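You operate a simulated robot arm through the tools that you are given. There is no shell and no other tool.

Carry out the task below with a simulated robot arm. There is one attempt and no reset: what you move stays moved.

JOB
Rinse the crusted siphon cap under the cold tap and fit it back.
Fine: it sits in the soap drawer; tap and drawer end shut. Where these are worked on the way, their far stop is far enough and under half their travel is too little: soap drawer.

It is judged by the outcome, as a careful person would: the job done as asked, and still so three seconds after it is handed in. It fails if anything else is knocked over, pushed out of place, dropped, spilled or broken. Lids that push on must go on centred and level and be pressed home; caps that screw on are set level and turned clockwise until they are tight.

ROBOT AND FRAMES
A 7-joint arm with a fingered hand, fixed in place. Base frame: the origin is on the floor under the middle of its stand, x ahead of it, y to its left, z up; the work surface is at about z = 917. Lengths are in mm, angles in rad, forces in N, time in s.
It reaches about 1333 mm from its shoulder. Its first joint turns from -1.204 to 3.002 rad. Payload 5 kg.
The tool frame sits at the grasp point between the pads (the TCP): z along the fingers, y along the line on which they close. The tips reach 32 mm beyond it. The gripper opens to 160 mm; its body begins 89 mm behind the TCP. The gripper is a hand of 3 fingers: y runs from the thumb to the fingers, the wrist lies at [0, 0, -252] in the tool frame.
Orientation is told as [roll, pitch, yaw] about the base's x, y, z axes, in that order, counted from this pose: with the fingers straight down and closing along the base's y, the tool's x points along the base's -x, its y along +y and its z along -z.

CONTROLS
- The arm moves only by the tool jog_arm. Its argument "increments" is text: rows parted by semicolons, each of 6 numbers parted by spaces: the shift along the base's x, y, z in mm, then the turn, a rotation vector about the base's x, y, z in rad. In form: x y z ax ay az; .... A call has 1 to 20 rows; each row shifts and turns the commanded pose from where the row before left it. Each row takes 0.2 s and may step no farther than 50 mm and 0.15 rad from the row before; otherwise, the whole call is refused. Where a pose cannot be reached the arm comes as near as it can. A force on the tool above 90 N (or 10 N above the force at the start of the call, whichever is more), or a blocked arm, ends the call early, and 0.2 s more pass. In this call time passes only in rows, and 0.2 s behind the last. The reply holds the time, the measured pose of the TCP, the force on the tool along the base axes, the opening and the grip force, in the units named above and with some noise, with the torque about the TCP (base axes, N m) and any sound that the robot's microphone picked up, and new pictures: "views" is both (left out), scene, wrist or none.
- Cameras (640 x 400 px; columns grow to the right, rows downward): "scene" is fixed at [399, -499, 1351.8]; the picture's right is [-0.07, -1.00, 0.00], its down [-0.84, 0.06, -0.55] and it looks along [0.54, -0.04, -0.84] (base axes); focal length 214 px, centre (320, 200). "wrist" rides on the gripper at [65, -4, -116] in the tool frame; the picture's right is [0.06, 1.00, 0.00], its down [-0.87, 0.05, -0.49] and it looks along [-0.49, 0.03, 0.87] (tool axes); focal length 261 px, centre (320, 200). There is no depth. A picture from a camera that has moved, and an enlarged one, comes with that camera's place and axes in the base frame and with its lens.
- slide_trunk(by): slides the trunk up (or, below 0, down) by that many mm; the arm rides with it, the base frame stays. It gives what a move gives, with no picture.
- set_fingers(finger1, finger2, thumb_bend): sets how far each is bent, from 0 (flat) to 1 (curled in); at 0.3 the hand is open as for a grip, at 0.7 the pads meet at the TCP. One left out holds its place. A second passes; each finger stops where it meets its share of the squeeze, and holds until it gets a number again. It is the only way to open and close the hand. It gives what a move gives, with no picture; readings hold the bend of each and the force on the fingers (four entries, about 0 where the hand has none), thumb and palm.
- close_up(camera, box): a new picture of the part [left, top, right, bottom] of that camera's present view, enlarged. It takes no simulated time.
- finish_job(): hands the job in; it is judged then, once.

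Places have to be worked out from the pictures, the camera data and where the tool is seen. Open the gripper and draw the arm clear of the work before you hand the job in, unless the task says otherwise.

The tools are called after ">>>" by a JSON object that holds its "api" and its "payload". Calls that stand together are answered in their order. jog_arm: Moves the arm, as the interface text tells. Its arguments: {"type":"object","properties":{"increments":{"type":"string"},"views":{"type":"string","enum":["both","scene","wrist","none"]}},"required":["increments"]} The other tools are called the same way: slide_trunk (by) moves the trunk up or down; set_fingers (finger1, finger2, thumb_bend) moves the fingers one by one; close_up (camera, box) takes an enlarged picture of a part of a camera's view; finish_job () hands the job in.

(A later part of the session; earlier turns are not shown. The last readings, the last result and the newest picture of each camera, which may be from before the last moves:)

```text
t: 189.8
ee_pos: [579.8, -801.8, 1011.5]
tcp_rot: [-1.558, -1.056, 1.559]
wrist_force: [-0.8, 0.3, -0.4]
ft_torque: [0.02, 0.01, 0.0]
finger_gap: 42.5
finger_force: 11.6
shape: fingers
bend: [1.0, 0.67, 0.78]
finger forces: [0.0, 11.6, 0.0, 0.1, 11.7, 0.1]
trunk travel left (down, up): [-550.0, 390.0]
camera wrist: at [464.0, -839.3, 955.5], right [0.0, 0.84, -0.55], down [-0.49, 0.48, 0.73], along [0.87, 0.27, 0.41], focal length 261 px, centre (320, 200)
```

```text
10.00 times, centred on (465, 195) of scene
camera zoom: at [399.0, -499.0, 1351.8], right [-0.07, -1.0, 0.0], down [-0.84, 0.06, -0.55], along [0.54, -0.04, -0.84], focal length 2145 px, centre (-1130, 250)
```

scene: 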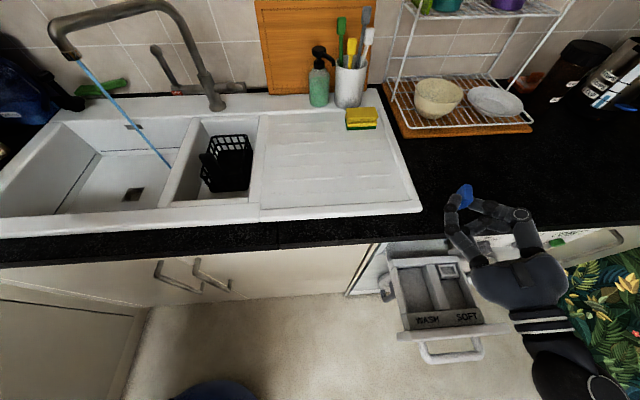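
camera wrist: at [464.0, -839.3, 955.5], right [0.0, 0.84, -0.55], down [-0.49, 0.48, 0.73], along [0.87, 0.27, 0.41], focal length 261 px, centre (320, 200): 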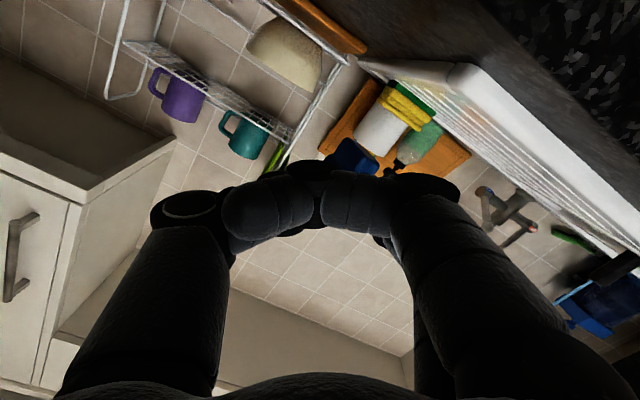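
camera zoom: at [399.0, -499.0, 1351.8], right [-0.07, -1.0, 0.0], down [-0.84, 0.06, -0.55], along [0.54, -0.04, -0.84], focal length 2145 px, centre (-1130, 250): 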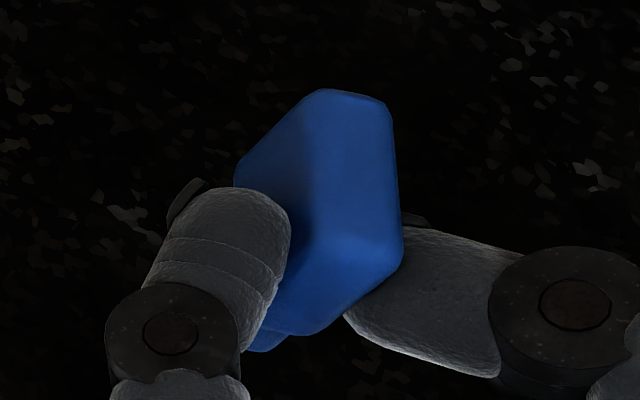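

The vertical edges are within about 4° of true vertical. I'll shift to x≈592 for the cap and lower it toward the counter.

>>> {"api": "jog_arm", "payload": {"increments": "-8 0 -10 0 0 0; -8 0 -15 0 0 0; 0 0 -15 0 0 0; 0 0 -10 0 0 0", "views": "both"}}

>>> {"api": "close_up", "payload": {"camera": "scene", "box": [430, 185, 490, 235]}}

```text
t: 190.8
ee_pos: [566.0, -801.9, 959.4]
tcp_rot: [-1.559, -1.055, 1.559]
wrist_force: [0.2, -0.2, -0.1]
ft_torque: [-0.01, -0.01, -0.04]
finger_gap: 42.4
finger_force: 12.0
shape: fingers
bend: [1.0, 0.67, 0.78]
finger forces: [0.0, 11.7, 0.1, 0.0, 11.6, 0.0]
trunk travel left (down, up): [-550.0, 390.0]
camera wrist: at [448.9, -838.0, 905.3], right [0.0, 0.84, -0.55], down [-0.49, 0.48, 0.73], along [0.87, 0.27, 0.41], focal length 261 px, centre (320, 200)
```

scene: 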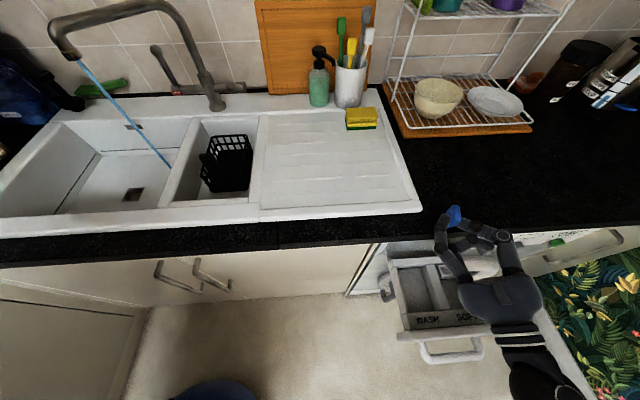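
wrist: 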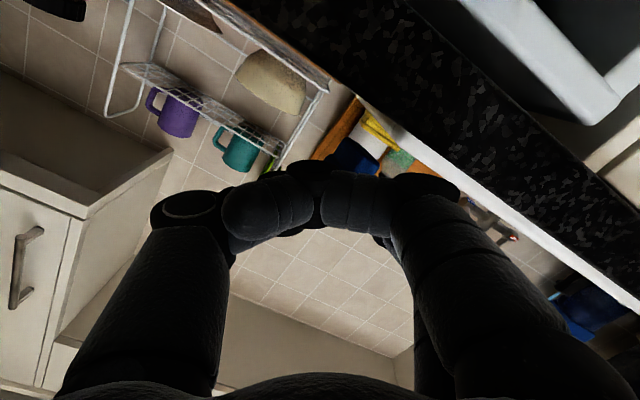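

```text
8.00 times, centred on (460, 210) of scene
camera zoom: at [399.0, -499.0, 1351.8], right [-0.07, -1.0, 0.0], down [-0.84, 0.06, -0.55], along [0.54, -0.04, -0.84], focal length 1716 px, centre (-800, 120)
```

zoom: 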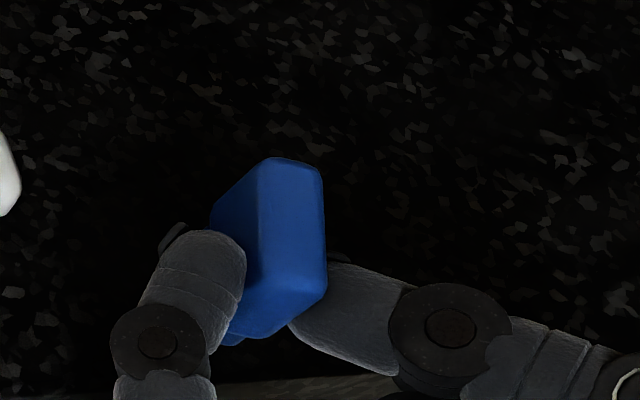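

The neck's near end is about 15 mm inside the counter edge. I'll lower the last bit slowly until it touches.

>>> {"api": "jog_arm", "payload": {"increments": "2 0 -6 0 0 0; 0 0 -3 0 0 0; 0 0 -2 0 0 0", "views": "none"}}

>>> {"api": "jog_arm", "payload": {"increments": "0 0 -1.5 0 0 0; 0 0 -1 0 0 0", "views": "none"}}

```text
t: 191.6
ee_pos: [564.8, -801.8, 950.6]
tcp_rot: [-1.559, -1.055, 1.558]
wrist_force: [0.4, -0.8, -0.5]
ft_torque: [-0.03, 0.0, -0.01]
finger_gap: 42.6
finger_force: 11.9
shape: fingers
bend: [1.0, 0.67, 0.78]
finger forces: [0.0, 11.7, 0.0, 0.1, 11.6, 0.0]
trunk travel left (down, up): [-550.0, 390.0]
```

```text
t: 192.2
ee_pos: [563.3, -801.4, 946.7]
tcp_rot: [-1.557, -1.055, 1.558]
wrist_force: [-1.0, 0.4, -0.2]
ft_torque: [0.04, 0.02, 0.0]
finger_gap: 42.7
finger_force: 11.5
shape: fingers
bend: [1.0, 0.67, 0.78]
finger forces: [0.1, 11.7, 0.0, 0.0, 11.7, 0.0]
trunk travel left (down, up): [-550.0, 390.0]
```

No contact yet; continuing in 1.5 mm steps.

>>> {"api": "jog_arm", "payload": {"increments": "1 0 -1.5 0 0 0; 0 0 -1 0 0 0", "views": "none"}}

>>> {"api": "jog_arm", "payload": {"increments": "0 0 -1.5 0 0 0; 0 0 -1 0 0 0", "views": "scene"}}

>>> {"api": "close_up", "payload": {"camera": "scene", "box": [430, 185, 490, 235]}}

```text
t: 192.8
ee_pos: [566.0, -802.7, 945.3]
tcp_rot: [-1.559, -1.057, 1.557]
wrist_force: [-0.5, 0.9, 0.4]
ft_torque: [0.02, 0.01, -0.03]
finger_gap: 42.5
finger_force: 11.4
shape: fingers
bend: [1.0, 0.67, 0.78]
finger forces: [0.1, 11.8, 0.1, 0.1, 11.6, 0.1]
trunk travel left (down, up): [-550.0, 390.0]
```

```text
t: 193.4
ee_pos: [565.1, -800.7, 941.0]
tcp_rot: [-1.56, -1.054, 1.559]
wrist_force: [-0.2, 0.2, -0.7]
ft_torque: [0.0, 0.01, -0.01]
finger_gap: 42.3
finger_force: 11.6
shape: fingers
bend: [1.0, 0.67, 0.78]
finger forces: [0.1, 11.7, 0.0, 0.0, 11.7, 0.1]
trunk travel left (down, up): [-550.0, 390.0]
```

scene: 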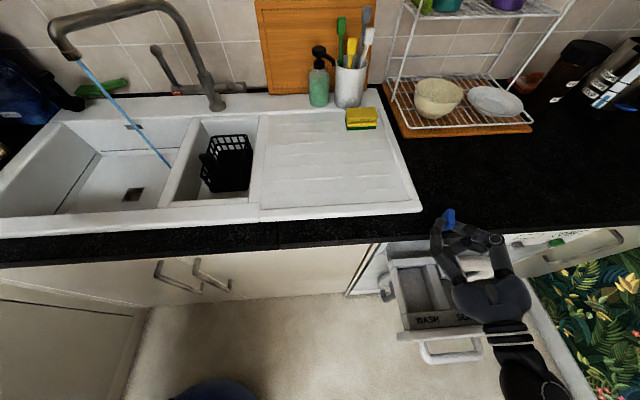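

```text
8.00 times, centred on (460, 210) of scene
camera zoom: at [399.0, -499.0, 1351.8], right [-0.07, -1.0, 0.0], down [-0.84, 0.06, -0.55], along [0.54, -0.04, -0.84], focal length 1716 px, centre (-800, 120)
```

zoom: 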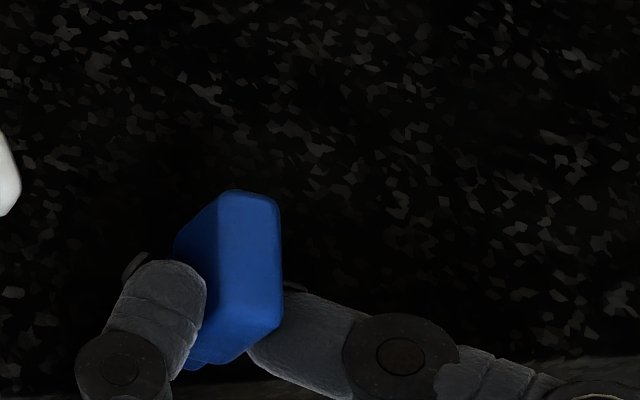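

Still free; a little further.

>>> {"api": "jog_arm", "payload": {"increments": "0 0 -1 0 0 0; 0 0 -1 0 0 0", "views": "none"}}

>>> {"api": "jog_arm", "payload": {"increments": "0 0 -1 0 0 0; 0 0 -1 0 0 0", "views": "none"}}

>>> {"api": "jog_arm", "payload": {"increments": "0 0 -1 0 0 0; 0 0 -1 0 0 0", "views": "none"}}

```text
t: 194.0
ee_pos: [566.2, -800.3, 938.7]
tcp_rot: [-1.557, -1.054, 1.559]
wrist_force: [0.1, -0.2, -0.4]
ft_torque: [-0.02, 0.02, 0.02]
finger_gap: 42.3
finger_force: 11.1
shape: fingers
bend: [1.0, 0.67, 0.78]
finger forces: [0.1, 11.7, 0.0, 0.0, 11.7, 0.1]
trunk travel left (down, up): [-550.0, 390.0]
```

```text
t: 194.6
ee_pos: [565.7, -800.9, 939.9]
tcp_rot: [-1.56, -1.056, 1.56]
wrist_force: [0.7, 0.5, 0.3]
ft_torque: [-0.01, 0.01, -0.01]
finger_gap: 42.1
finger_force: 11.4
shape: fingers
bend: [1.0, 0.67, 0.78]
finger forces: [0.0, 11.6, 0.0, 0.0, 11.7, 0.0]
trunk travel left (down, up): [-550.0, 390.0]
```

```text
t: 195.2
ee_pos: [566.3, -801.4, 938.2]
tcp_rot: [-1.563, -1.056, 1.564]
wrist_force: [1.4, 1.2, 9.2]
ft_torque: [0.16, -0.16, -0.03]
finger_gap: 42.2
finger_force: 12.3
shape: fingers
bend: [1.0, 0.67, 0.78]
finger forces: [0.0, 13.1, 0.0, 0.0, 11.6, 0.0]
trunk travel left (down, up): [-550.0, 390.0]
```

Contact: 9 N upward with finger1 free, so the cap's foot is on the counter. I'll ease to a light touch and look before releasing.

>>> {"api": "jog_arm", "payload": {"increments": "0 0 0.8 0 0 0; 0 0 0 0 0 0", "views": "wrist"}}

>>> {"api": "close_up", "payload": {"camera": "scene", "box": [430, 190, 480, 230]}}

>>> {"api": "close_up", "payload": {"camera": "wrist", "box": [300, 120, 420, 210]}}

```text
t: 195.8
ee_pos: [566.8, -801.2, 937.7]
tcp_rot: [-1.558, -1.053, 1.561]
wrist_force: [1.9, 0.9, 8.5]
ft_torque: [0.09, -0.13, -0.01]
finger_gap: 42.1
finger_force: 12.4
shape: fingers
bend: [1.0, 0.67, 0.78]
finger forces: [0.0, 13.1, 0.0, 0.0, 11.9, 0.0]
trunk travel left (down, up): [-550.0, 390.0]
camera wrist: at [449.9, -837.1, 883.2], right [0.0, 0.84, -0.55], down [-0.49, 0.48, 0.73], along [0.87, 0.27, 0.41], focal length 261 px, centre (320, 200)
```

wrist: 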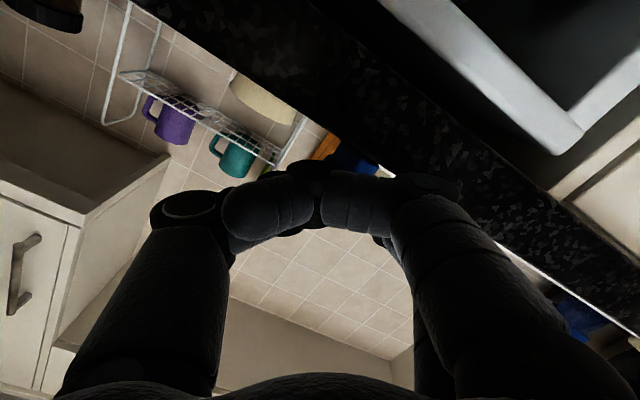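

```text
10.00 times, centred on (455, 210) of scene
camera zoom: at [399.0, -499.0, 1351.8], right [-0.07, -1.0, 0.0], down [-0.84, 0.06, -0.55], along [0.54, -0.04, -0.84], focal length 2145 px, centre (-1030, 100)
```

zoom: 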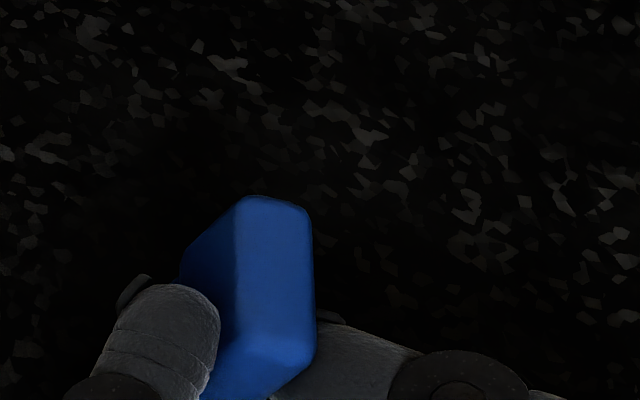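

```text
4.44 times, centred on (360, 165) of wrist
camera zoom: at [449.9, -837.1, 883.2], right [0.0, 0.84, -0.55], down [-0.49, 0.48, 0.73], along [0.87, 0.27, 0.41], focal length 1158 px, centre (142, 356)
```

zoom: 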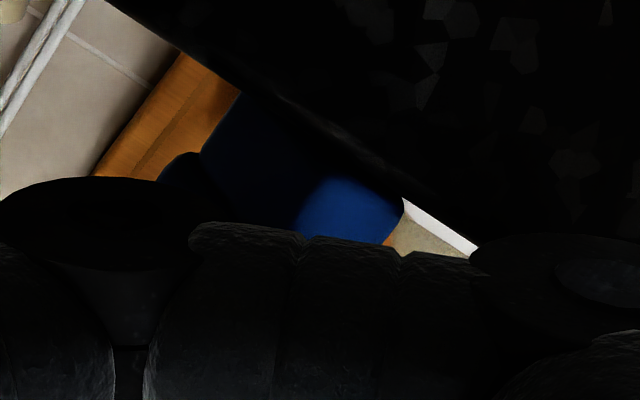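

The neck stands on the counter, with the head above it. I'll take off most of the downforce and then loosen the two digits a little at a time.

>>> {"api": "jog_arm", "payload": {"increments": "0 0 0.7 0 0 0; 0 0 0 0 0 0", "views": "none"}}

>>> {"api": "set_fingers", "payload": {"finger2": 0.69, "thumb_bend": 0.79}}

>>> {"api": "close_up", "payload": {"camera": "scene", "box": [430, 190, 480, 230]}}

```text
t: 196.4
ee_pos: [566.4, -801.2, 938.7]
tcp_rot: [-1.558, -1.055, 1.557]
wrist_force: [0.5, 0.8, 5.4]
ft_torque: [0.09, -0.09, 0.01]
finger_gap: 42.7
finger_force: 12.6
shape: fingers
bend: [1.0, 0.67, 0.78]
finger forces: [0.0, 13.2, 0.0, 0.0, 11.7, 0.0]
trunk travel left (down, up): [-550.0, 390.0]
```

```text
t: 197.4
ee_pos: [565.8, -801.7, 938.0]
tcp_rot: [-1.557, -1.054, 1.559]
wrist_force: [-0.1, 0.0, 2.1]
ft_torque: [0.03, -0.04, 0.01]
finger_gap: 42.6
finger_force: 8.9
shape: fingers
bend: [1.0, 0.63, 0.77]
finger forces: [0.0, 9.0, 0.0, 0.0, 8.6, 0.0]
trunk travel left (down, up): [-550.0, 390.0]
```

```text
10.00 times, centred on (455, 210) of scene
camera zoom: at [399.0, -499.0, 1351.8], right [-0.07, -1.0, 0.0], down [-0.84, 0.06, -0.55], along [0.54, -0.04, -0.84], focal length 2145 px, centre (-1030, 100)
```

zoom: 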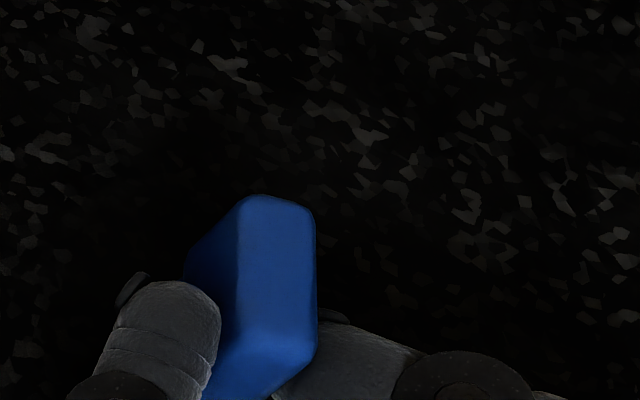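

Both sides are down to 9 N. I'll loosen further in small steps.

>>> {"api": "set_fingers", "payload": {"finger2": 0.635, "thumb_bend": 0.77}}

>>> {"api": "set_fingers", "payload": {"finger2": 0.62, "thumb_bend": 0.755}}

>>> {"api": "close_up", "payload": {"camera": "scene", "box": [430, 190, 480, 230]}}

```text
t: 198.4
ee_pos: [565.2, -800.5, 937.7]
tcp_rot: [-1.559, -1.055, 1.56]
wrist_force: [-1.0, 0.7, 3.8]
ft_torque: [0.04, -0.01, 0.01]
finger_gap: 42.7
finger_force: 3.2
shape: fingers
bend: [1.0, 0.61, 0.77]
finger forces: [0.1, 3.4, 0.0, 0.0, 3.8, 0.0]
trunk travel left (down, up): [-550.0, 390.0]
```

```text
t: 199.4
ee_pos: [566.0, -802.5, 936.9]
tcp_rot: [-1.558, -1.054, 1.559]
wrist_force: [-0.1, -0.7, 0.5]
ft_torque: [0.04, -0.04, 0.03]
finger_gap: 43.5
finger_force: 1.8
shape: fingers
bend: [1.0, 0.61, 0.75]
finger forces: [0.1, 1.7, 0.1, 0.1, 1.9, 0.0]
trunk travel left (down, up): [-550.0, 390.0]
```

```text
10.00 times, centred on (455, 210) of scene
camera zoom: at [399.0, -499.0, 1351.8], right [-0.07, -1.0, 0.0], down [-0.84, 0.06, -0.55], along [0.54, -0.04, -0.84], focal length 2145 px, centre (-1030, 100)
```

zoom: 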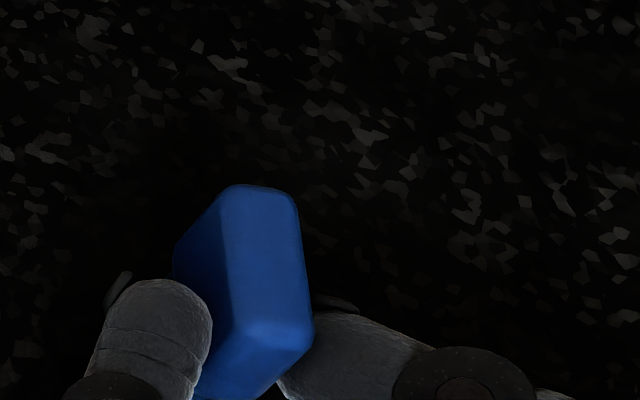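

The cap settled slightly as the grip loosened. I'll continue releasing.

>>> {"api": "set_fingers", "payload": {"finger2": 0.6, "thumb_bend": 0.735}}

>>> {"api": "close_up", "payload": {"camera": "scene", "box": [430, 190, 480, 230]}}

>>> {"api": "set_fingers", "payload": {"finger2": 0.58, "thumb_bend": 0.71}}

>>> {"api": "close_up", "payload": {"camera": "scene", "box": [430, 190, 480, 230]}}

```text
t: 200.4
ee_pos: [566.7, -801.0, 938.3]
tcp_rot: [-1.557, -1.054, 1.559]
wrist_force: [0.9, 0.3, -0.3]
ft_torque: [0.03, 0.01, 0.03]
finger_gap: 44.0
finger_force: 0.0
shape: fingers
bend: [1.0, 0.6, 0.73]
finger forces: [0.0, 0.0, 0.0, 0.0, 0.0, 0.1]
trunk travel left (down, up): [-550.0, 390.0]
```

```text
10.00 times, centred on (455, 210) of scene
camera zoom: at [399.0, -499.0, 1351.8], right [-0.07, -1.0, 0.0], down [-0.84, 0.06, -0.55], along [0.54, -0.04, -0.84], focal length 2145 px, centre (-1030, 100)
```

zoom: 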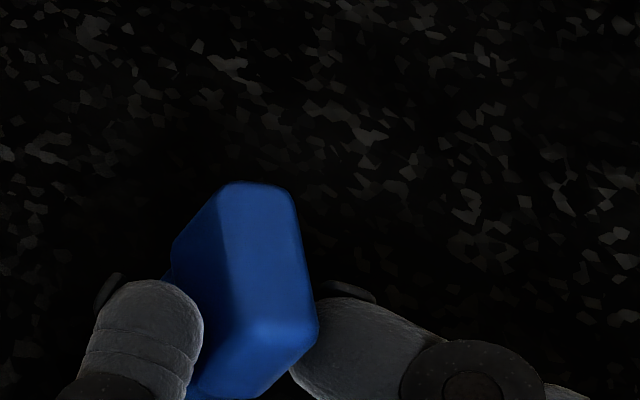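

```text
t: 201.4
ee_pos: [566.5, -801.9, 937.4]
tcp_rot: [-1.558, -1.054, 1.559]
wrist_force: [0.2, 0.0, 1.0]
ft_torque: [-0.02, -0.01, 0.01]
finger_gap: 45.3
finger_force: 0.0
shape: fingers
bend: [1.0, 0.57, 0.71]
finger forces: [0.1, 0.0, 0.0, 0.0, 0.0, 0.0]
trunk travel left (down, up): [-550.0, 390.0]
```

```text
10.00 times, centred on (455, 210) of scene
camera zoom: at [399.0, -499.0, 1351.8], right [-0.07, -1.0, 0.0], down [-0.84, 0.06, -0.55], along [0.54, -0.04, -0.84], focal length 2145 px, centre (-1030, 100)
```

zoom: 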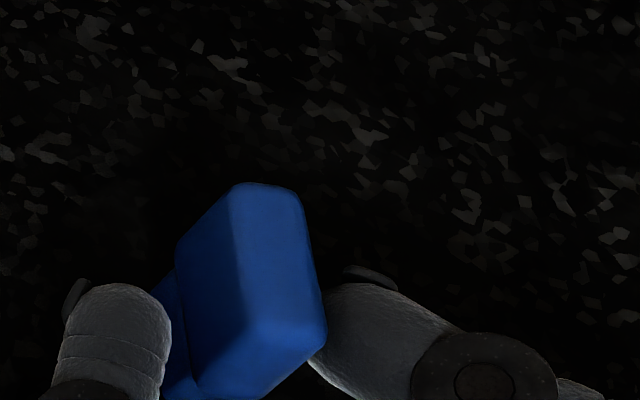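

The cap stands by itself: both digits read zero force. I'll open wider and withdraw straight back.

>>> {"api": "set_fingers", "payload": {"finger2": 0.5, "thumb_bend": 0.6}}

>>> {"api": "jog_arm", "payload": {"increments": "-5 0 1 0 0 0; -15 0 2 0 0 0; -25 0 0 0 0 0; -25 0 0 0 0 0; -20 0 0 0 0 0", "views": "both"}}

>>> {"api": "close_up", "payload": {"camera": "scene", "box": [425, 185, 485, 235]}}

```text
t: 202.4
ee_pos: [566.4, -801.3, 938.3]
tcp_rot: [-1.558, -1.055, 1.558]
wrist_force: [0.2, -0.4, -0.2]
ft_torque: [-0.02, 0.01, -0.01]
finger_gap: 50.7
finger_force: 0.0
shape: fingers
bend: [1.0, 0.5, 0.6]
finger forces: [0.0, 0.0, 0.0, 0.1, 0.1, 0.0]
trunk travel left (down, up): [-550.0, 390.0]
```

```text
t: 203.6
ee_pos: [474.8, -800.0, 944.2]
tcp_rot: [-1.559, -1.055, 1.561]
wrist_force: [-0.9, 0.7, -0.3]
ft_torque: [0.0, -0.02, 0.04]
finger_gap: 50.7
finger_force: 0.0
shape: fingers
bend: [1.0, 0.5, 0.6]
finger forces: [0.0, 0.0, 0.1, 0.1, 0.0, 0.1]
trunk travel left (down, up): [-550.0, 390.0]
camera wrist: at [358.9, -836.9, 888.3], right [0.0, 0.84, -0.55], down [-0.49, 0.48, 0.73], along [0.87, 0.27, 0.41], focal length 261 px, centre (320, 200)
```

scene: 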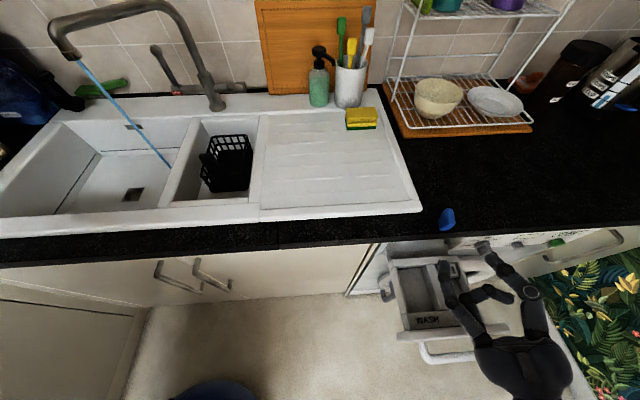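
wrist: 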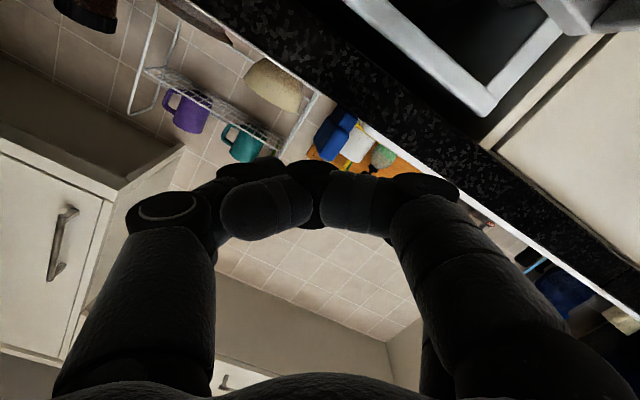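

```text
8.00 times, centred on (455, 210) of scene
camera zoom: at [399.0, -499.0, 1351.8], right [-0.07, -1.0, 0.0], down [-0.84, 0.06, -0.55], along [0.54, -0.04, -0.84], focal length 1716 px, centre (-760, 120)
```

zoom: 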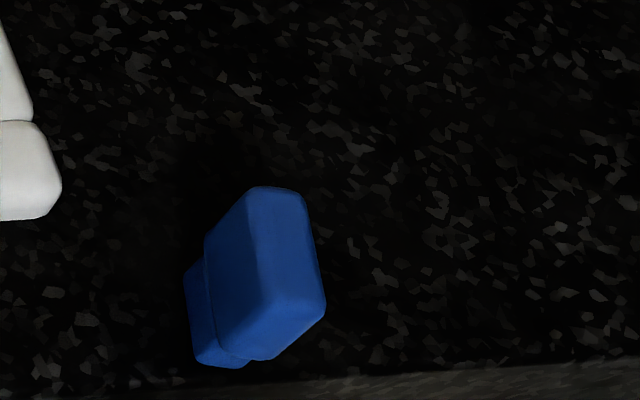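

The cap stands upright and stable on the counter at about (591, -784), turned about 15° in yaw. The next grasp is the original one, on the two narrow sides from above with a 20° lean and the hand yawed to match. First I'll raise the hand and bring it back to vertical.

>>> {"api": "jog_arm", "payload": {"increments": "-10 0 20 0 0 0; 0 0 35 0 0 0; 0 0 35 0 0 0; 0 0 35 0 0 0; 0 0 35 0 0 0; 0 0 0 0 0.1428 0; 0 0 0 0 0.1428 0; 0 0 0 0 0.1428 0; 0 0 0 0 0.1428 0; 0 0 0 0 0.1428 0; 0 0 0 0 0.1428 0; 0 0 0 0 0.1428 0; 0 0 0 0 0.1428 0; 0 0 0 0 0.1428 0; 0 0 0 0 0.1428 0; 0 0 0 0 0.1428 0", "views": "scene"}}

>>> {"api": "set_fingers", "payload": {"finger1": 0.3, "finger2": 0.5, "thumb_bend": 0.5}}

>>> {"api": "close_up", "payload": {"camera": "scene", "box": [425, 185, 485, 235]}}

```text
t: 207.0
ee_pos: [466.6, -799.6, 1099.7]
tcp_rot: [0.006, 0.008, 0.516]
wrist_force: [0.1, 0.3, 0.7]
ft_torque: [-0.02, 0.01, 0.01]
finger_gap: 50.8
finger_force: 0.0
shape: fingers
bend: [1.0, 0.5, 0.6]
finger forces: [0.0, 0.1, 0.0, 0.0, 0.1, 0.1]
trunk travel left (down, up): [-550.0, 390.0]
```

scene: 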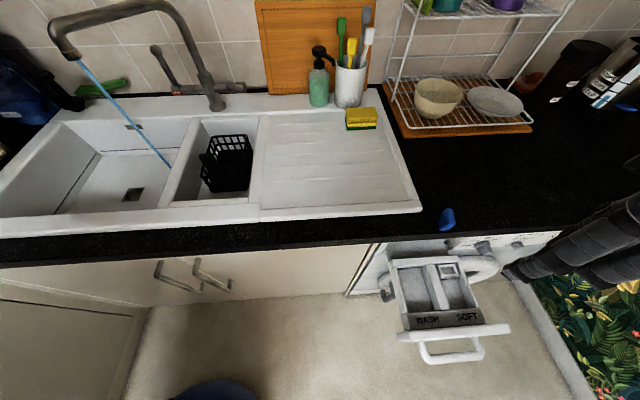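

```text
t: 208.0
ee_pos: [466.0, -800.7, 1100.8]
tcp_rot: [0.004, 0.007, 0.516]
wrist_force: [0.0, -0.1, -0.8]
ft_torque: [-0.02, -0.02, 0.02]
finger_gap: 127.1
finger_force: 0.1
shape: fingers
bend: [0.3, 0.5, 0.5]
finger forces: [0.0, 0.0, 0.1, 0.0, 0.0, 0.1]
trunk travel left (down, up): [-550.0, 390.0]
```

```text
8.00 times, centred on (455, 210) of scene
camera zoom: at [399.0, -499.0, 1351.8], right [-0.07, -1.0, 0.0], down [-0.84, 0.06, -0.55], along [0.54, -0.04, -0.84], focal length 1716 px, centre (-760, 120)
```

zoom: 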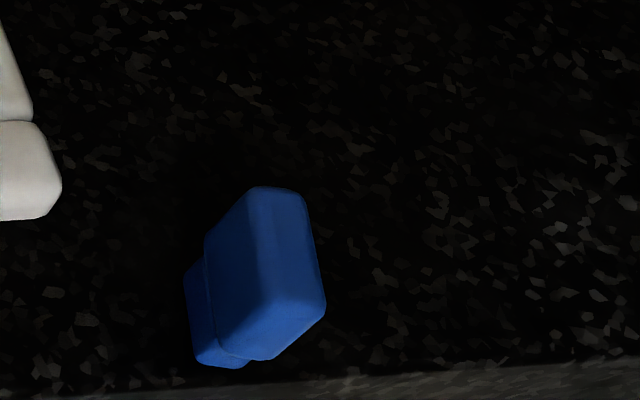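

The cap is undisturbed. I'll yaw and lean the hand into the grasp orientation while moving above it.

>>> {"api": "jog_arm", "payload": {"increments": "16 0 0 0 0 0.1364; 16 0 0 0 0 0.1364; 16 0 0 0 0 0.1364; 16 0 0 0 0 0.1364; 16 0 0 0 0 0.1364; 16 0 0 0 0 0.1364; 16 0 0 0 0 0.1364; 16 0 0 0 0 0.1363; 0 0 -10 0.115 0 0; 0 0 -10 0.115 0 0; 0 0 -10 0.116 0 0", "views": "both"}}

>>> {"api": "close_up", "payload": {"camera": "wrist", "box": [240, 80, 400, 200]}}

```text
t: 210.4
ee_pos: [593.4, -803.9, 1071.0]
tcp_rot: [-0.01, -0.345, 1.611]
wrist_force: [0.4, 0.1, -0.5]
ft_torque: [0.05, -0.03, 0.02]
finger_gap: 127.3
finger_force: 0.0
shape: fingers
bend: [0.3, 0.5, 0.5]
finger forces: [0.1, 0.0, 0.1, 0.1, 0.0, 0.1]
trunk travel left (down, up): [-550.0, 390.0]
camera wrist: at [600.4, -904.8, 1157.0], right [-0.99, -0.09, -0.03], down [-0.09, 0.65, 0.75], along [-0.05, 0.75, -0.66], focal length 261 px, centre (320, 200)
```

scene: 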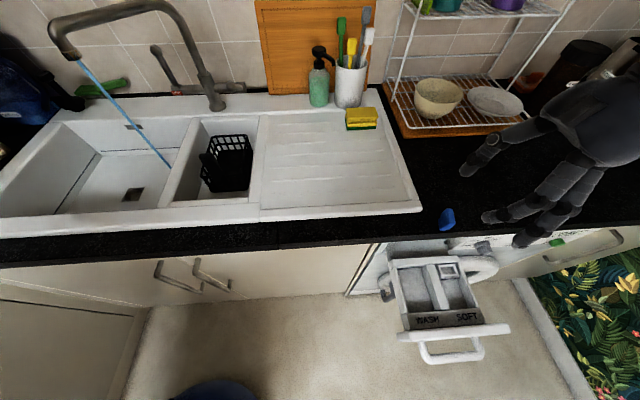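
wrist: 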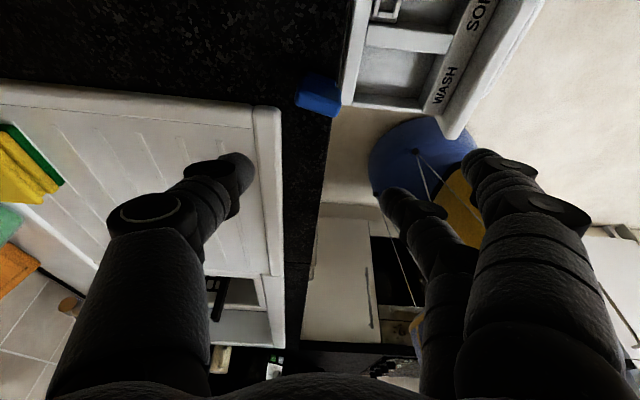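

```text
3.33 times, centred on (320, 140) of wrist
camera zoom: at [600.4, -904.8, 1157.0], right [-0.99, -0.09, -0.03], down [-0.09, 0.65, 0.75], along [-0.05, 0.75, -0.66], focal length 869 px, centre (320, 400)
```

zoom: 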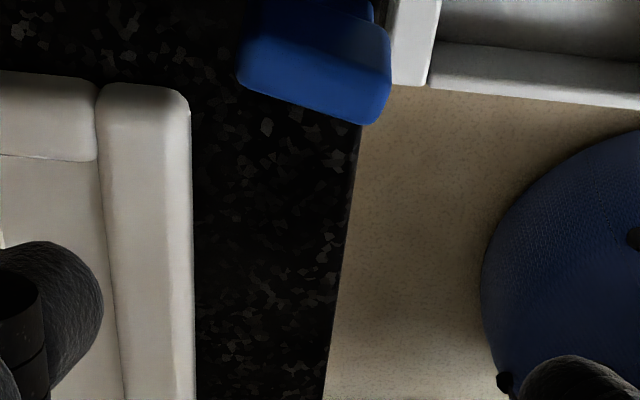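

I'll zoom on the cap in the wrist view to refine its position and yaw relative to the hand.

>>> {"api": "close_up", "payload": {"camera": "wrist", "box": [270, 60, 370, 130]}}

```text
5.71 times, centred on (320, 95) of wrist
camera zoom: at [600.4, -904.8, 1157.0], right [-0.99, -0.09, -0.03], down [-0.09, 0.65, 0.75], along [-0.05, 0.75, -0.66], focal length 1489 px, centre (320, 800)
```

zoom: 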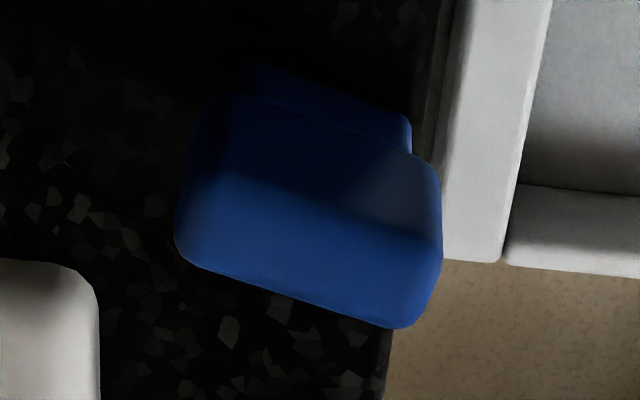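

Combining both cameras, the head's top centre is at (597.4, -792.2, 951.6), which gives a grasp TCP of about (600, -806, 963). I'll go to 30 mm above that and compare with the picture from the original grasp.

>>> {"api": "jog_arm", "payload": {"increments": "2 -1 -20 0 0 -0.01; 2 -1 -20 0 0 -0.01; 2 0 -20 0 0 0; 1 0 -18 0 0 0; 0 0 0 0 0 0", "views": "wrist"}}

>>> {"api": "close_up", "payload": {"camera": "wrist", "box": [220, 90, 420, 230]}}

>>> {"api": "close_up", "payload": {"camera": "scene", "box": [420, 170, 540, 250]}}

```text
t: 211.6
ee_pos: [599.9, -802.9, 992.7]
tcp_rot: [-0.011, -0.339, 1.59]
wrist_force: [-0.4, 0.0, 0.8]
ft_torque: [0.02, 0.0, -0.01]
finger_gap: 127.2
finger_force: 0.0
shape: fingers
bend: [0.3, 0.5, 0.5]
finger forces: [0.0, 0.0, 0.0, 0.0, 0.0, 0.1]
trunk travel left (down, up): [-550.0, 390.0]
camera wrist: at [604.8, -904.3, 1079.5], right [-1.0, -0.07, -0.03], down [-0.07, 0.65, 0.75], along [-0.04, 0.75, -0.66], focal length 261 px, centre (320, 200)
```

wrist: 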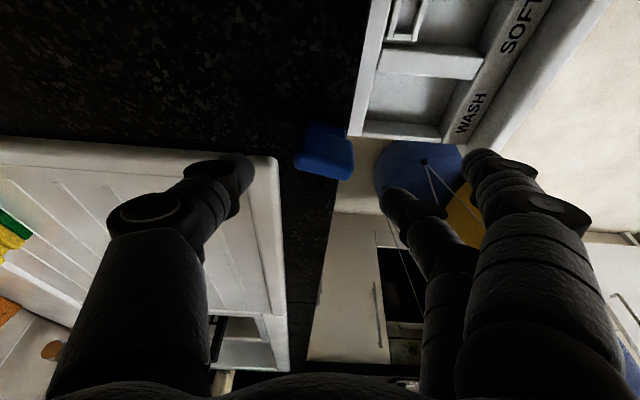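

```text
2.86 times, centred on (320, 160) of wrist
camera zoom: at [604.8, -904.3, 1079.5], right [-1.0, -0.07, -0.03], down [-0.07, 0.65, 0.75], along [-0.04, 0.75, -0.66], focal length 745 px, centre (320, 314)
```

zoom: 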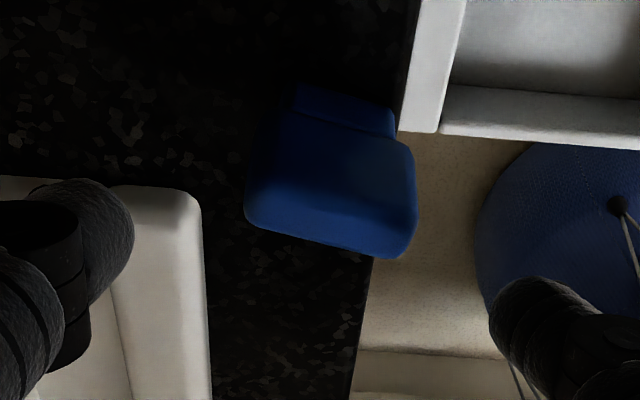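

```text
5.00 times, centred on (480, 210) of scene
camera zoom: at [399.0, -499.0, 1351.8], right [-0.07, -1.0, 0.0], down [-0.84, 0.06, -0.55], along [0.54, -0.04, -0.84], focal length 1072 px, centre (-480, 150)
```

zoom: 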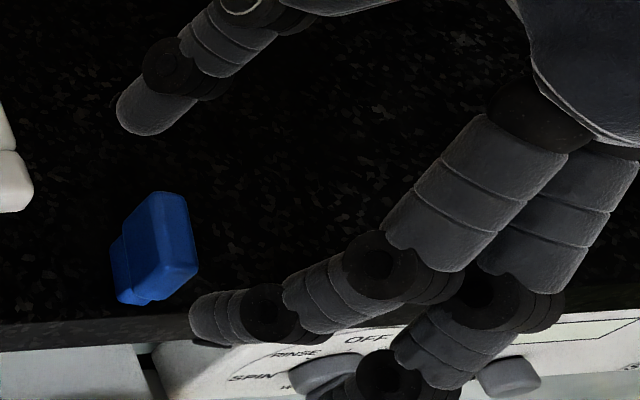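

Compared with the original pre-grasp picture the cap appears about 6 mm off in x and 3 mm low. I'll correct x, then descend to the equivalent grasp height.

>>> {"api": "jog_arm", "payload": {"increments": "-3 0 -8 0 0 0; -3 0 -8 0 0 0; 0 0 -8 0 0 0; 0 0 0 0 0 0", "views": "none"}}

>>> {"api": "close_up", "payload": {"camera": "wrist", "box": [220, 90, 420, 230]}}

>>> {"api": "close_up", "payload": {"camera": "scene", "box": [420, 170, 540, 250]}}

```text
t: 212.6
ee_pos: [593.0, -802.5, 967.3]
tcp_rot: [-0.011, -0.342, 1.589]
wrist_force: [-0.7, -0.3, 0.2]
ft_torque: [-0.03, -0.02, 0.02]
finger_gap: 127.1
finger_force: 0.1
shape: fingers
bend: [0.3, 0.5, 0.5]
finger forces: [0.1, 0.1, 0.0, 0.1, 0.0, 0.0]
trunk travel left (down, up): [-550.0, 390.0]
```

```text
2.86 times, centred on (320, 160) of wrist
camera zoom: at [597.9, -903.7, 1054.1], right [-1.0, -0.07, -0.03], down [-0.07, 0.65, 0.75], along [-0.04, 0.75, -0.66], focal length 745 px, centre (320, 314)
```

zoom: 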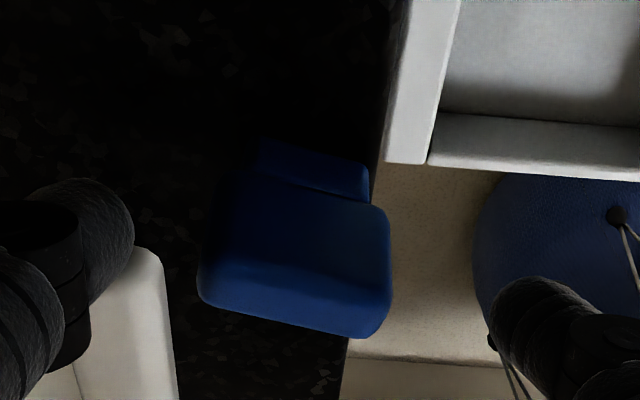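

```text
5.00 times, centred on (480, 210) of scene
camera zoom: at [399.0, -499.0, 1351.8], right [-0.07, -1.0, 0.0], down [-0.84, 0.06, -0.55], along [0.54, -0.04, -0.84], focal length 1072 px, centre (-480, 150)
```

zoom: 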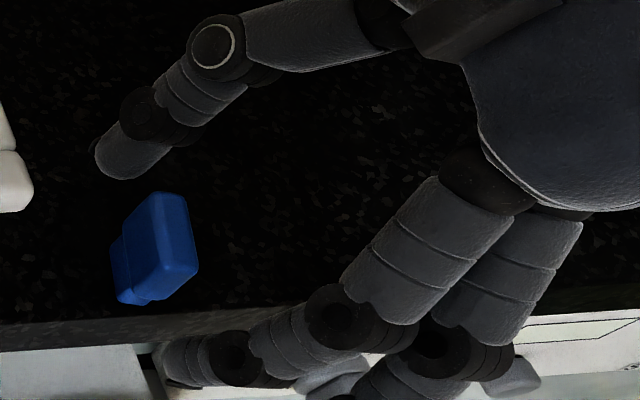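

Working the geometry through carefully, the right grasp point is about (599, -807, 961.5). I'll shift there and compare once more.

>>> {"api": "jog_arm", "payload": {"increments": "3 -2.2 0 0.005 0 0; 3 -2.3 -2 0.005 0 0; 0 0 -2 0 0 0; 0 0 0 0 0 0", "views": "none"}}

>>> {"api": "close_up", "payload": {"camera": "wrist", "box": [220, 90, 420, 230]}}

>>> {"api": "close_up", "payload": {"camera": "scene", "box": [420, 170, 540, 250]}}

```text
t: 213.6
ee_pos: [601.0, -809.0, 964.6]
tcp_rot: [-0.011, -0.351, 1.589]
wrist_force: [1.2, 0.6, -0.1]
ft_torque: [-0.01, 0.04, 0.02]
finger_gap: 127.4
finger_force: 0.0
shape: fingers
bend: [0.3, 0.5, 0.5]
finger forces: [0.1, 0.0, 0.1, 0.0, 0.0, 0.0]
trunk travel left (down, up): [-550.0, 390.0]
```

```text
2.86 times, centred on (320, 160) of wrist
camera zoom: at [605.0, -909.4, 1050.2], right [-1.0, -0.07, -0.03], down [-0.07, 0.65, 0.76], along [-0.04, 0.76, -0.65], focal length 745 px, centre (320, 314)
```

zoom: 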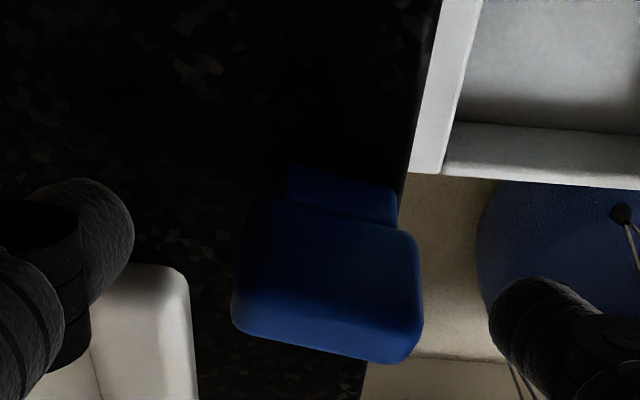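

```text
5.00 times, centred on (480, 210) of scene
camera zoom: at [399.0, -499.0, 1351.8], right [-0.07, -1.0, 0.0], down [-0.84, 0.06, -0.55], along [0.54, -0.04, -0.84], focal length 1072 px, centre (-480, 150)
```

zoom: 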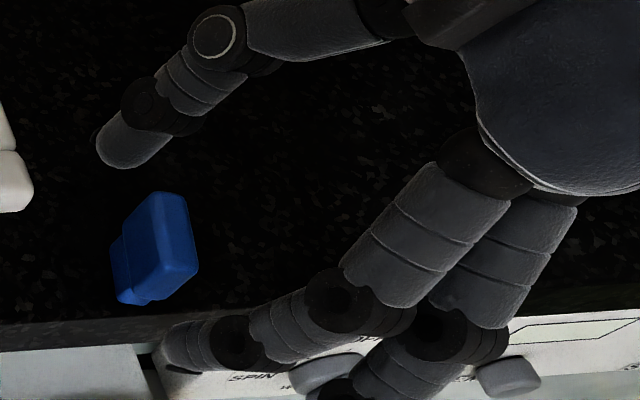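

This now matches the original grasp picture within a few pixels. I'll go 3 mm lower and close the thumb and finger2.

>>> {"api": "jog_arm", "payload": {"increments": "0 0 -2 0 0 0; 0 0 -1.4 0 0 0; 0 0 0 0 0 0", "views": "none"}}

>>> {"api": "close_up", "payload": {"camera": "wrist", "box": [220, 90, 420, 230]}}

>>> {"api": "set_fingers", "payload": {"finger2": 0.6, "thumb_bend": 0.6}}

>>> {"api": "close_up", "payload": {"camera": "wrist", "box": [220, 90, 420, 230]}}

```text
t: 214.4
ee_pos: [601.2, -806.8, 960.9]
tcp_rot: [-0.011, -0.351, 1.592]
wrist_force: [-0.3, 0.1, 0.4]
ft_torque: [0.0, 0.0, 0.0]
finger_gap: 127.3
finger_force: 0.2
shape: fingers
bend: [0.3, 0.5, 0.5]
finger forces: [0.0, 0.1, 0.0, 0.1, 0.0, 0.0]
trunk travel left (down, up): [-550.0, 390.0]
```

```text
2.86 times, centred on (320, 160) of wrist
camera zoom: at [605.2, -909.3, 1046.7], right [-1.0, -0.07, -0.03], down [-0.07, 0.65, 0.76], along [-0.04, 0.76, -0.65], focal length 745 px, centre (320, 314)
```

zoom: 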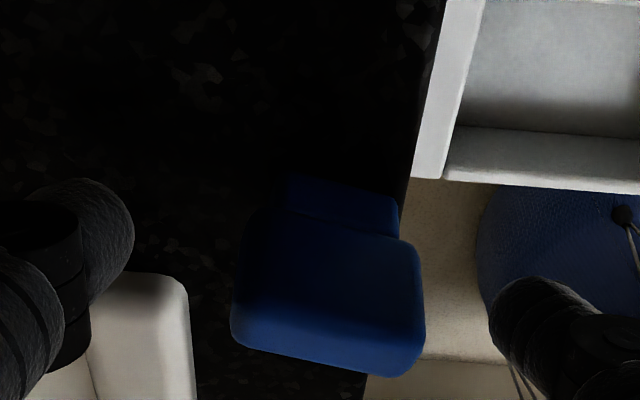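

```text
t: 215.4
ee_pos: [601.2, -807.1, 961.6]
tcp_rot: [-0.01, -0.352, 1.589]
wrist_force: [-0.1, 0.1, 0.2]
ft_torque: [-0.01, -0.03, -0.02]
finger_gap: 107.7
finger_force: 0.1
shape: fingers
bend: [0.3, 0.6, 0.6]
finger forces: [0.0, 0.1, 0.0, 0.1, 0.0, 0.1]
trunk travel left (down, up): [-550.0, 390.0]
```

```text
2.86 times, centred on (320, 160) of wrist
camera zoom: at [605.2, -909.3, 1046.8], right [-1.0, -0.07, -0.03], down [-0.07, 0.65, 0.76], along [-0.04, 0.76, -0.65], focal length 745 px, centre (320, 314)
```

zoom: 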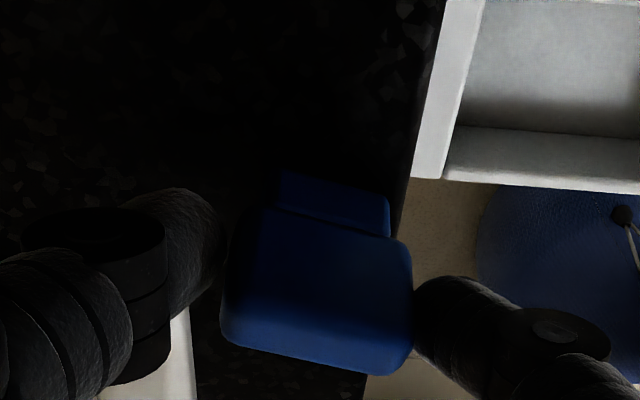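

finger2 is touching and the thumb is almost there. I'll close both gently to grip.

>>> {"api": "set_fingers", "payload": {"finger2": 0.615, "thumb_bend": 0.64}}

>>> {"api": "set_fingers", "payload": {"finger2": 0.68, "thumb_bend": 0.68}}

>>> {"api": "close_up", "payload": {"camera": "wrist", "box": [220, 90, 420, 230]}}

>>> {"api": "close_up", "payload": {"camera": "scene", "box": [420, 170, 540, 250]}}

```text
t: 216.4
ee_pos: [600.8, -807.6, 962.1]
tcp_rot: [-0.011, -0.35, 1.591]
wrist_force: [-0.1, 0.8, 0.2]
ft_torque: [0.02, 0.05, 0.02]
finger_gap: 102.6
finger_force: 2.2
shape: fingers
bend: [0.3, 0.59, 0.63]
finger forces: [0.0, 2.3, 0.0, 0.0, 2.3, 0.0]
trunk travel left (down, up): [-550.0, 390.0]
```

```text
t: 217.4
ee_pos: [600.3, -808.4, 960.7]
tcp_rot: [-0.011, -0.349, 1.59]
wrist_force: [0.3, 0.1, -0.6]
ft_torque: [0.02, 0.0, 0.0]
finger_gap: 100.9
finger_force: 8.1
shape: fingers
bend: [0.3, 0.6, 0.65]
finger forces: [0.0, 8.6, 0.0, 0.1, 8.7, 0.1]
trunk travel left (down, up): [-550.0, 390.0]
```

```text
2.86 times, centred on (320, 160) of wrist
camera zoom: at [605.2, -909.3, 1046.8], right [-1.0, -0.07, -0.03], down [-0.07, 0.65, 0.76], along [-0.04, 0.76, -0.65], focal length 745 px, centre (320, 314)
```

zoom: 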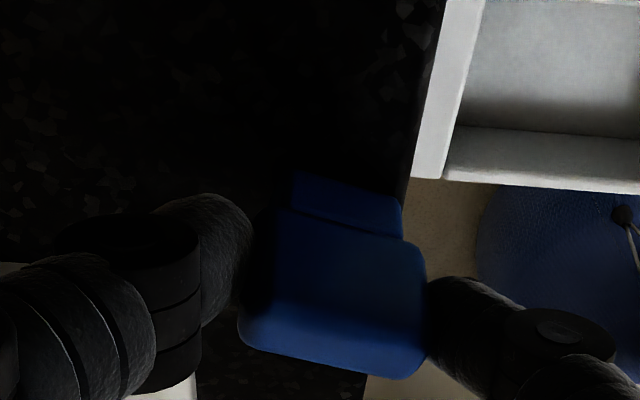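

```text
5.00 times, centred on (480, 210) of scene
camera zoom: at [399.0, -499.0, 1351.8], right [-0.07, -1.0, 0.0], down [-0.84, 0.06, -0.55], along [0.54, -0.04, -0.84], focal length 1072 px, centre (-480, 150)
```

zoom: 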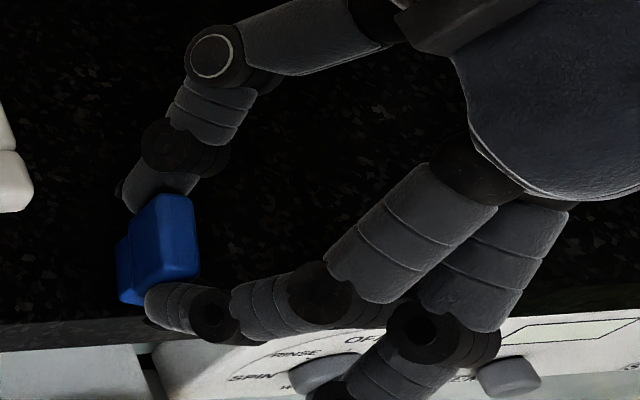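

The grip force and finger bends are identical to the original grasp, and the cap sits within about 1.5 mm of its original place in the hand. I'll lift it straight up.

>>> {"api": "jog_arm", "payload": {"increments": "0 0 3 0 0 0; 0 0 6 0 0 0; 0 0 12 0 0 0; 0 0 20 0 0 0; 0 0 25 0 0 0; 0 0 25 0 0 0", "views": "none"}}

>>> {"api": "close_up", "payload": {"camera": "wrist", "box": [220, 90, 420, 230]}}

>>> {"api": "close_up", "payload": {"camera": "scene", "box": [420, 150, 560, 250]}}

```text
t: 218.8
ee_pos: [600.7, -805.1, 1053.4]
tcp_rot: [-0.012, -0.351, 1.59]
wrist_force: [-0.2, 0.0, 0.2]
ft_torque: [-0.07, -0.01, 0.0]
finger_gap: 100.6
finger_force: 8.0
shape: fingers
bend: [0.3, 0.6, 0.65]
finger forces: [0.0, 8.7, 0.0, 0.0, 8.7, 0.0]
trunk travel left (down, up): [-550.0, 390.0]
```

```text
2.86 times, centred on (320, 160) of wrist
camera zoom: at [604.6, -907.3, 1140.2], right [-1.0, -0.07, -0.03], down [-0.07, 0.65, 0.76], along [-0.04, 0.76, -0.65], focal length 745 px, centre (320, 314)
```

zoom: 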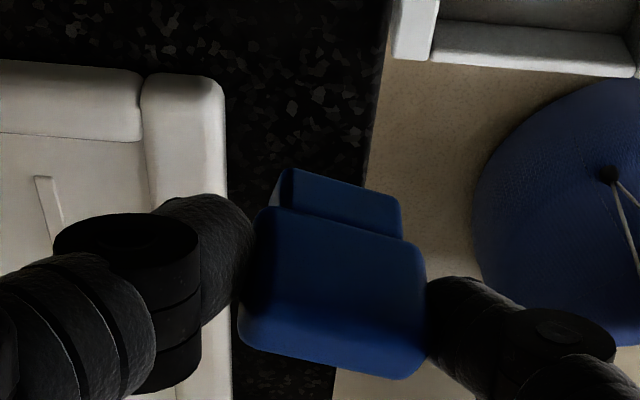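

```text
4.00 times, centred on (490, 200) of scene
camera zoom: at [399.0, -499.0, 1351.8], right [-0.07, -1.0, 0.0], down [-0.84, 0.06, -0.55], along [0.54, -0.04, -0.84], focal length 858 px, centre (-360, 200)
```

zoom: 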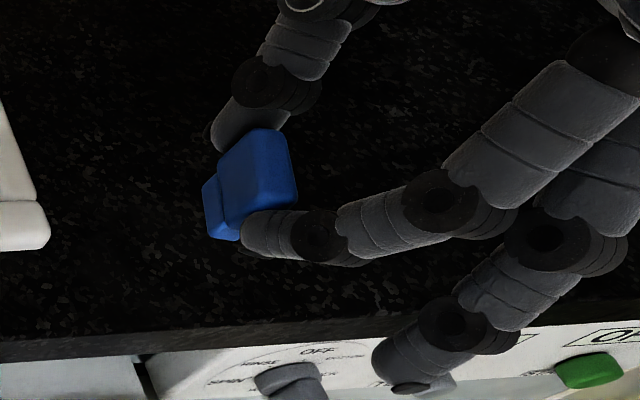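

Held securely, in the same attitude as the original. I'll yaw back to the insertion orientation while moving out in front of the counter above the drawer.

>>> {"api": "jog_arm", "payload": {"increments": "-10 -4 5 0 0 -0.1292; -10 -4 5 0 0 -0.1292; -10 -4 5 0 0 -0.1292; -10 -4 5 0 0 -0.1292; -10 -4 5 0 0 -0.1292; -10 -4 5 0 0 -0.1292; -10 -4 5 0 0 -0.1292; -10 -4 5 0 0 -0.1292; -8 -4 5 0 0 -0.1292; -8 -4 5 0 0 -0.1292; 0 0 0 0 0 0", "views": "both"}}

>>> {"api": "close_up", "payload": {"camera": "wrist", "box": [220, 90, 420, 230]}}

```text
t: 221.2
ee_pos: [504.0, -846.9, 1101.0]
tcp_rot: [-0.011, -0.35, 0.297]
wrist_force: [0.3, 0.0, 0.1]
ft_torque: [0.04, 0.0, 0.0]
finger_gap: 100.9
finger_force: 8.3
shape: fingers
bend: [0.3, 0.6, 0.65]
finger forces: [0.1, 8.5, 0.0, 0.0, 8.5, 0.0]
trunk travel left (down, up): [-550.0, 390.0]
camera wrist: at [408.3, -880.8, 1186.8], right [-0.35, 0.94, -0.03], down [0.6, 0.25, 0.76], along [0.72, 0.24, -0.65], focal length 261 px, centre (320, 200)
```

scene: 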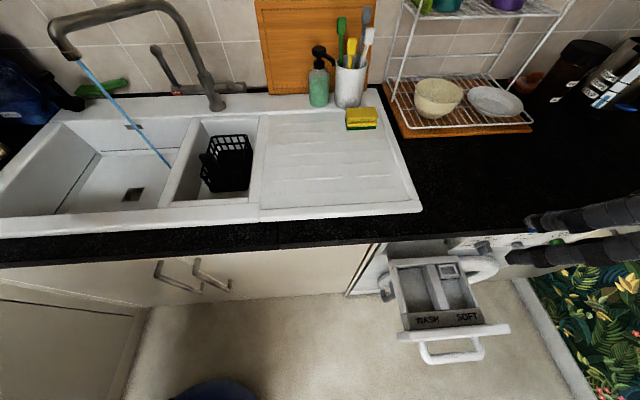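
wrist: 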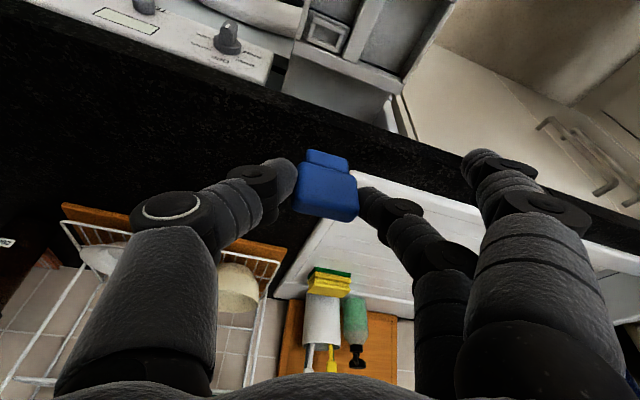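

```text
2.86 times, centred on (320, 160) of wrist
camera zoom: at [408.3, -880.8, 1186.8], right [-0.35, 0.94, -0.03], down [0.6, 0.25, 0.76], along [0.72, 0.24, -0.65], focal length 745 px, centre (320, 314)
```

zoom: 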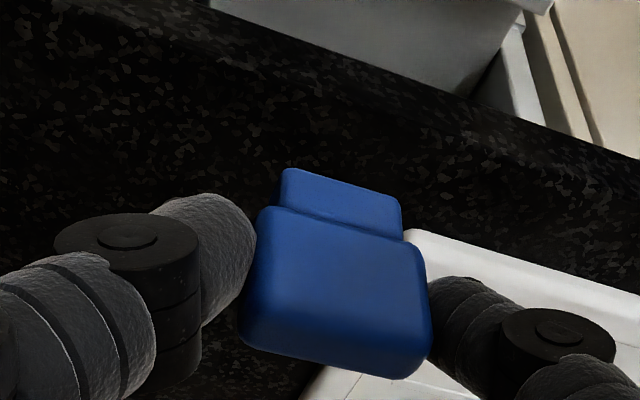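

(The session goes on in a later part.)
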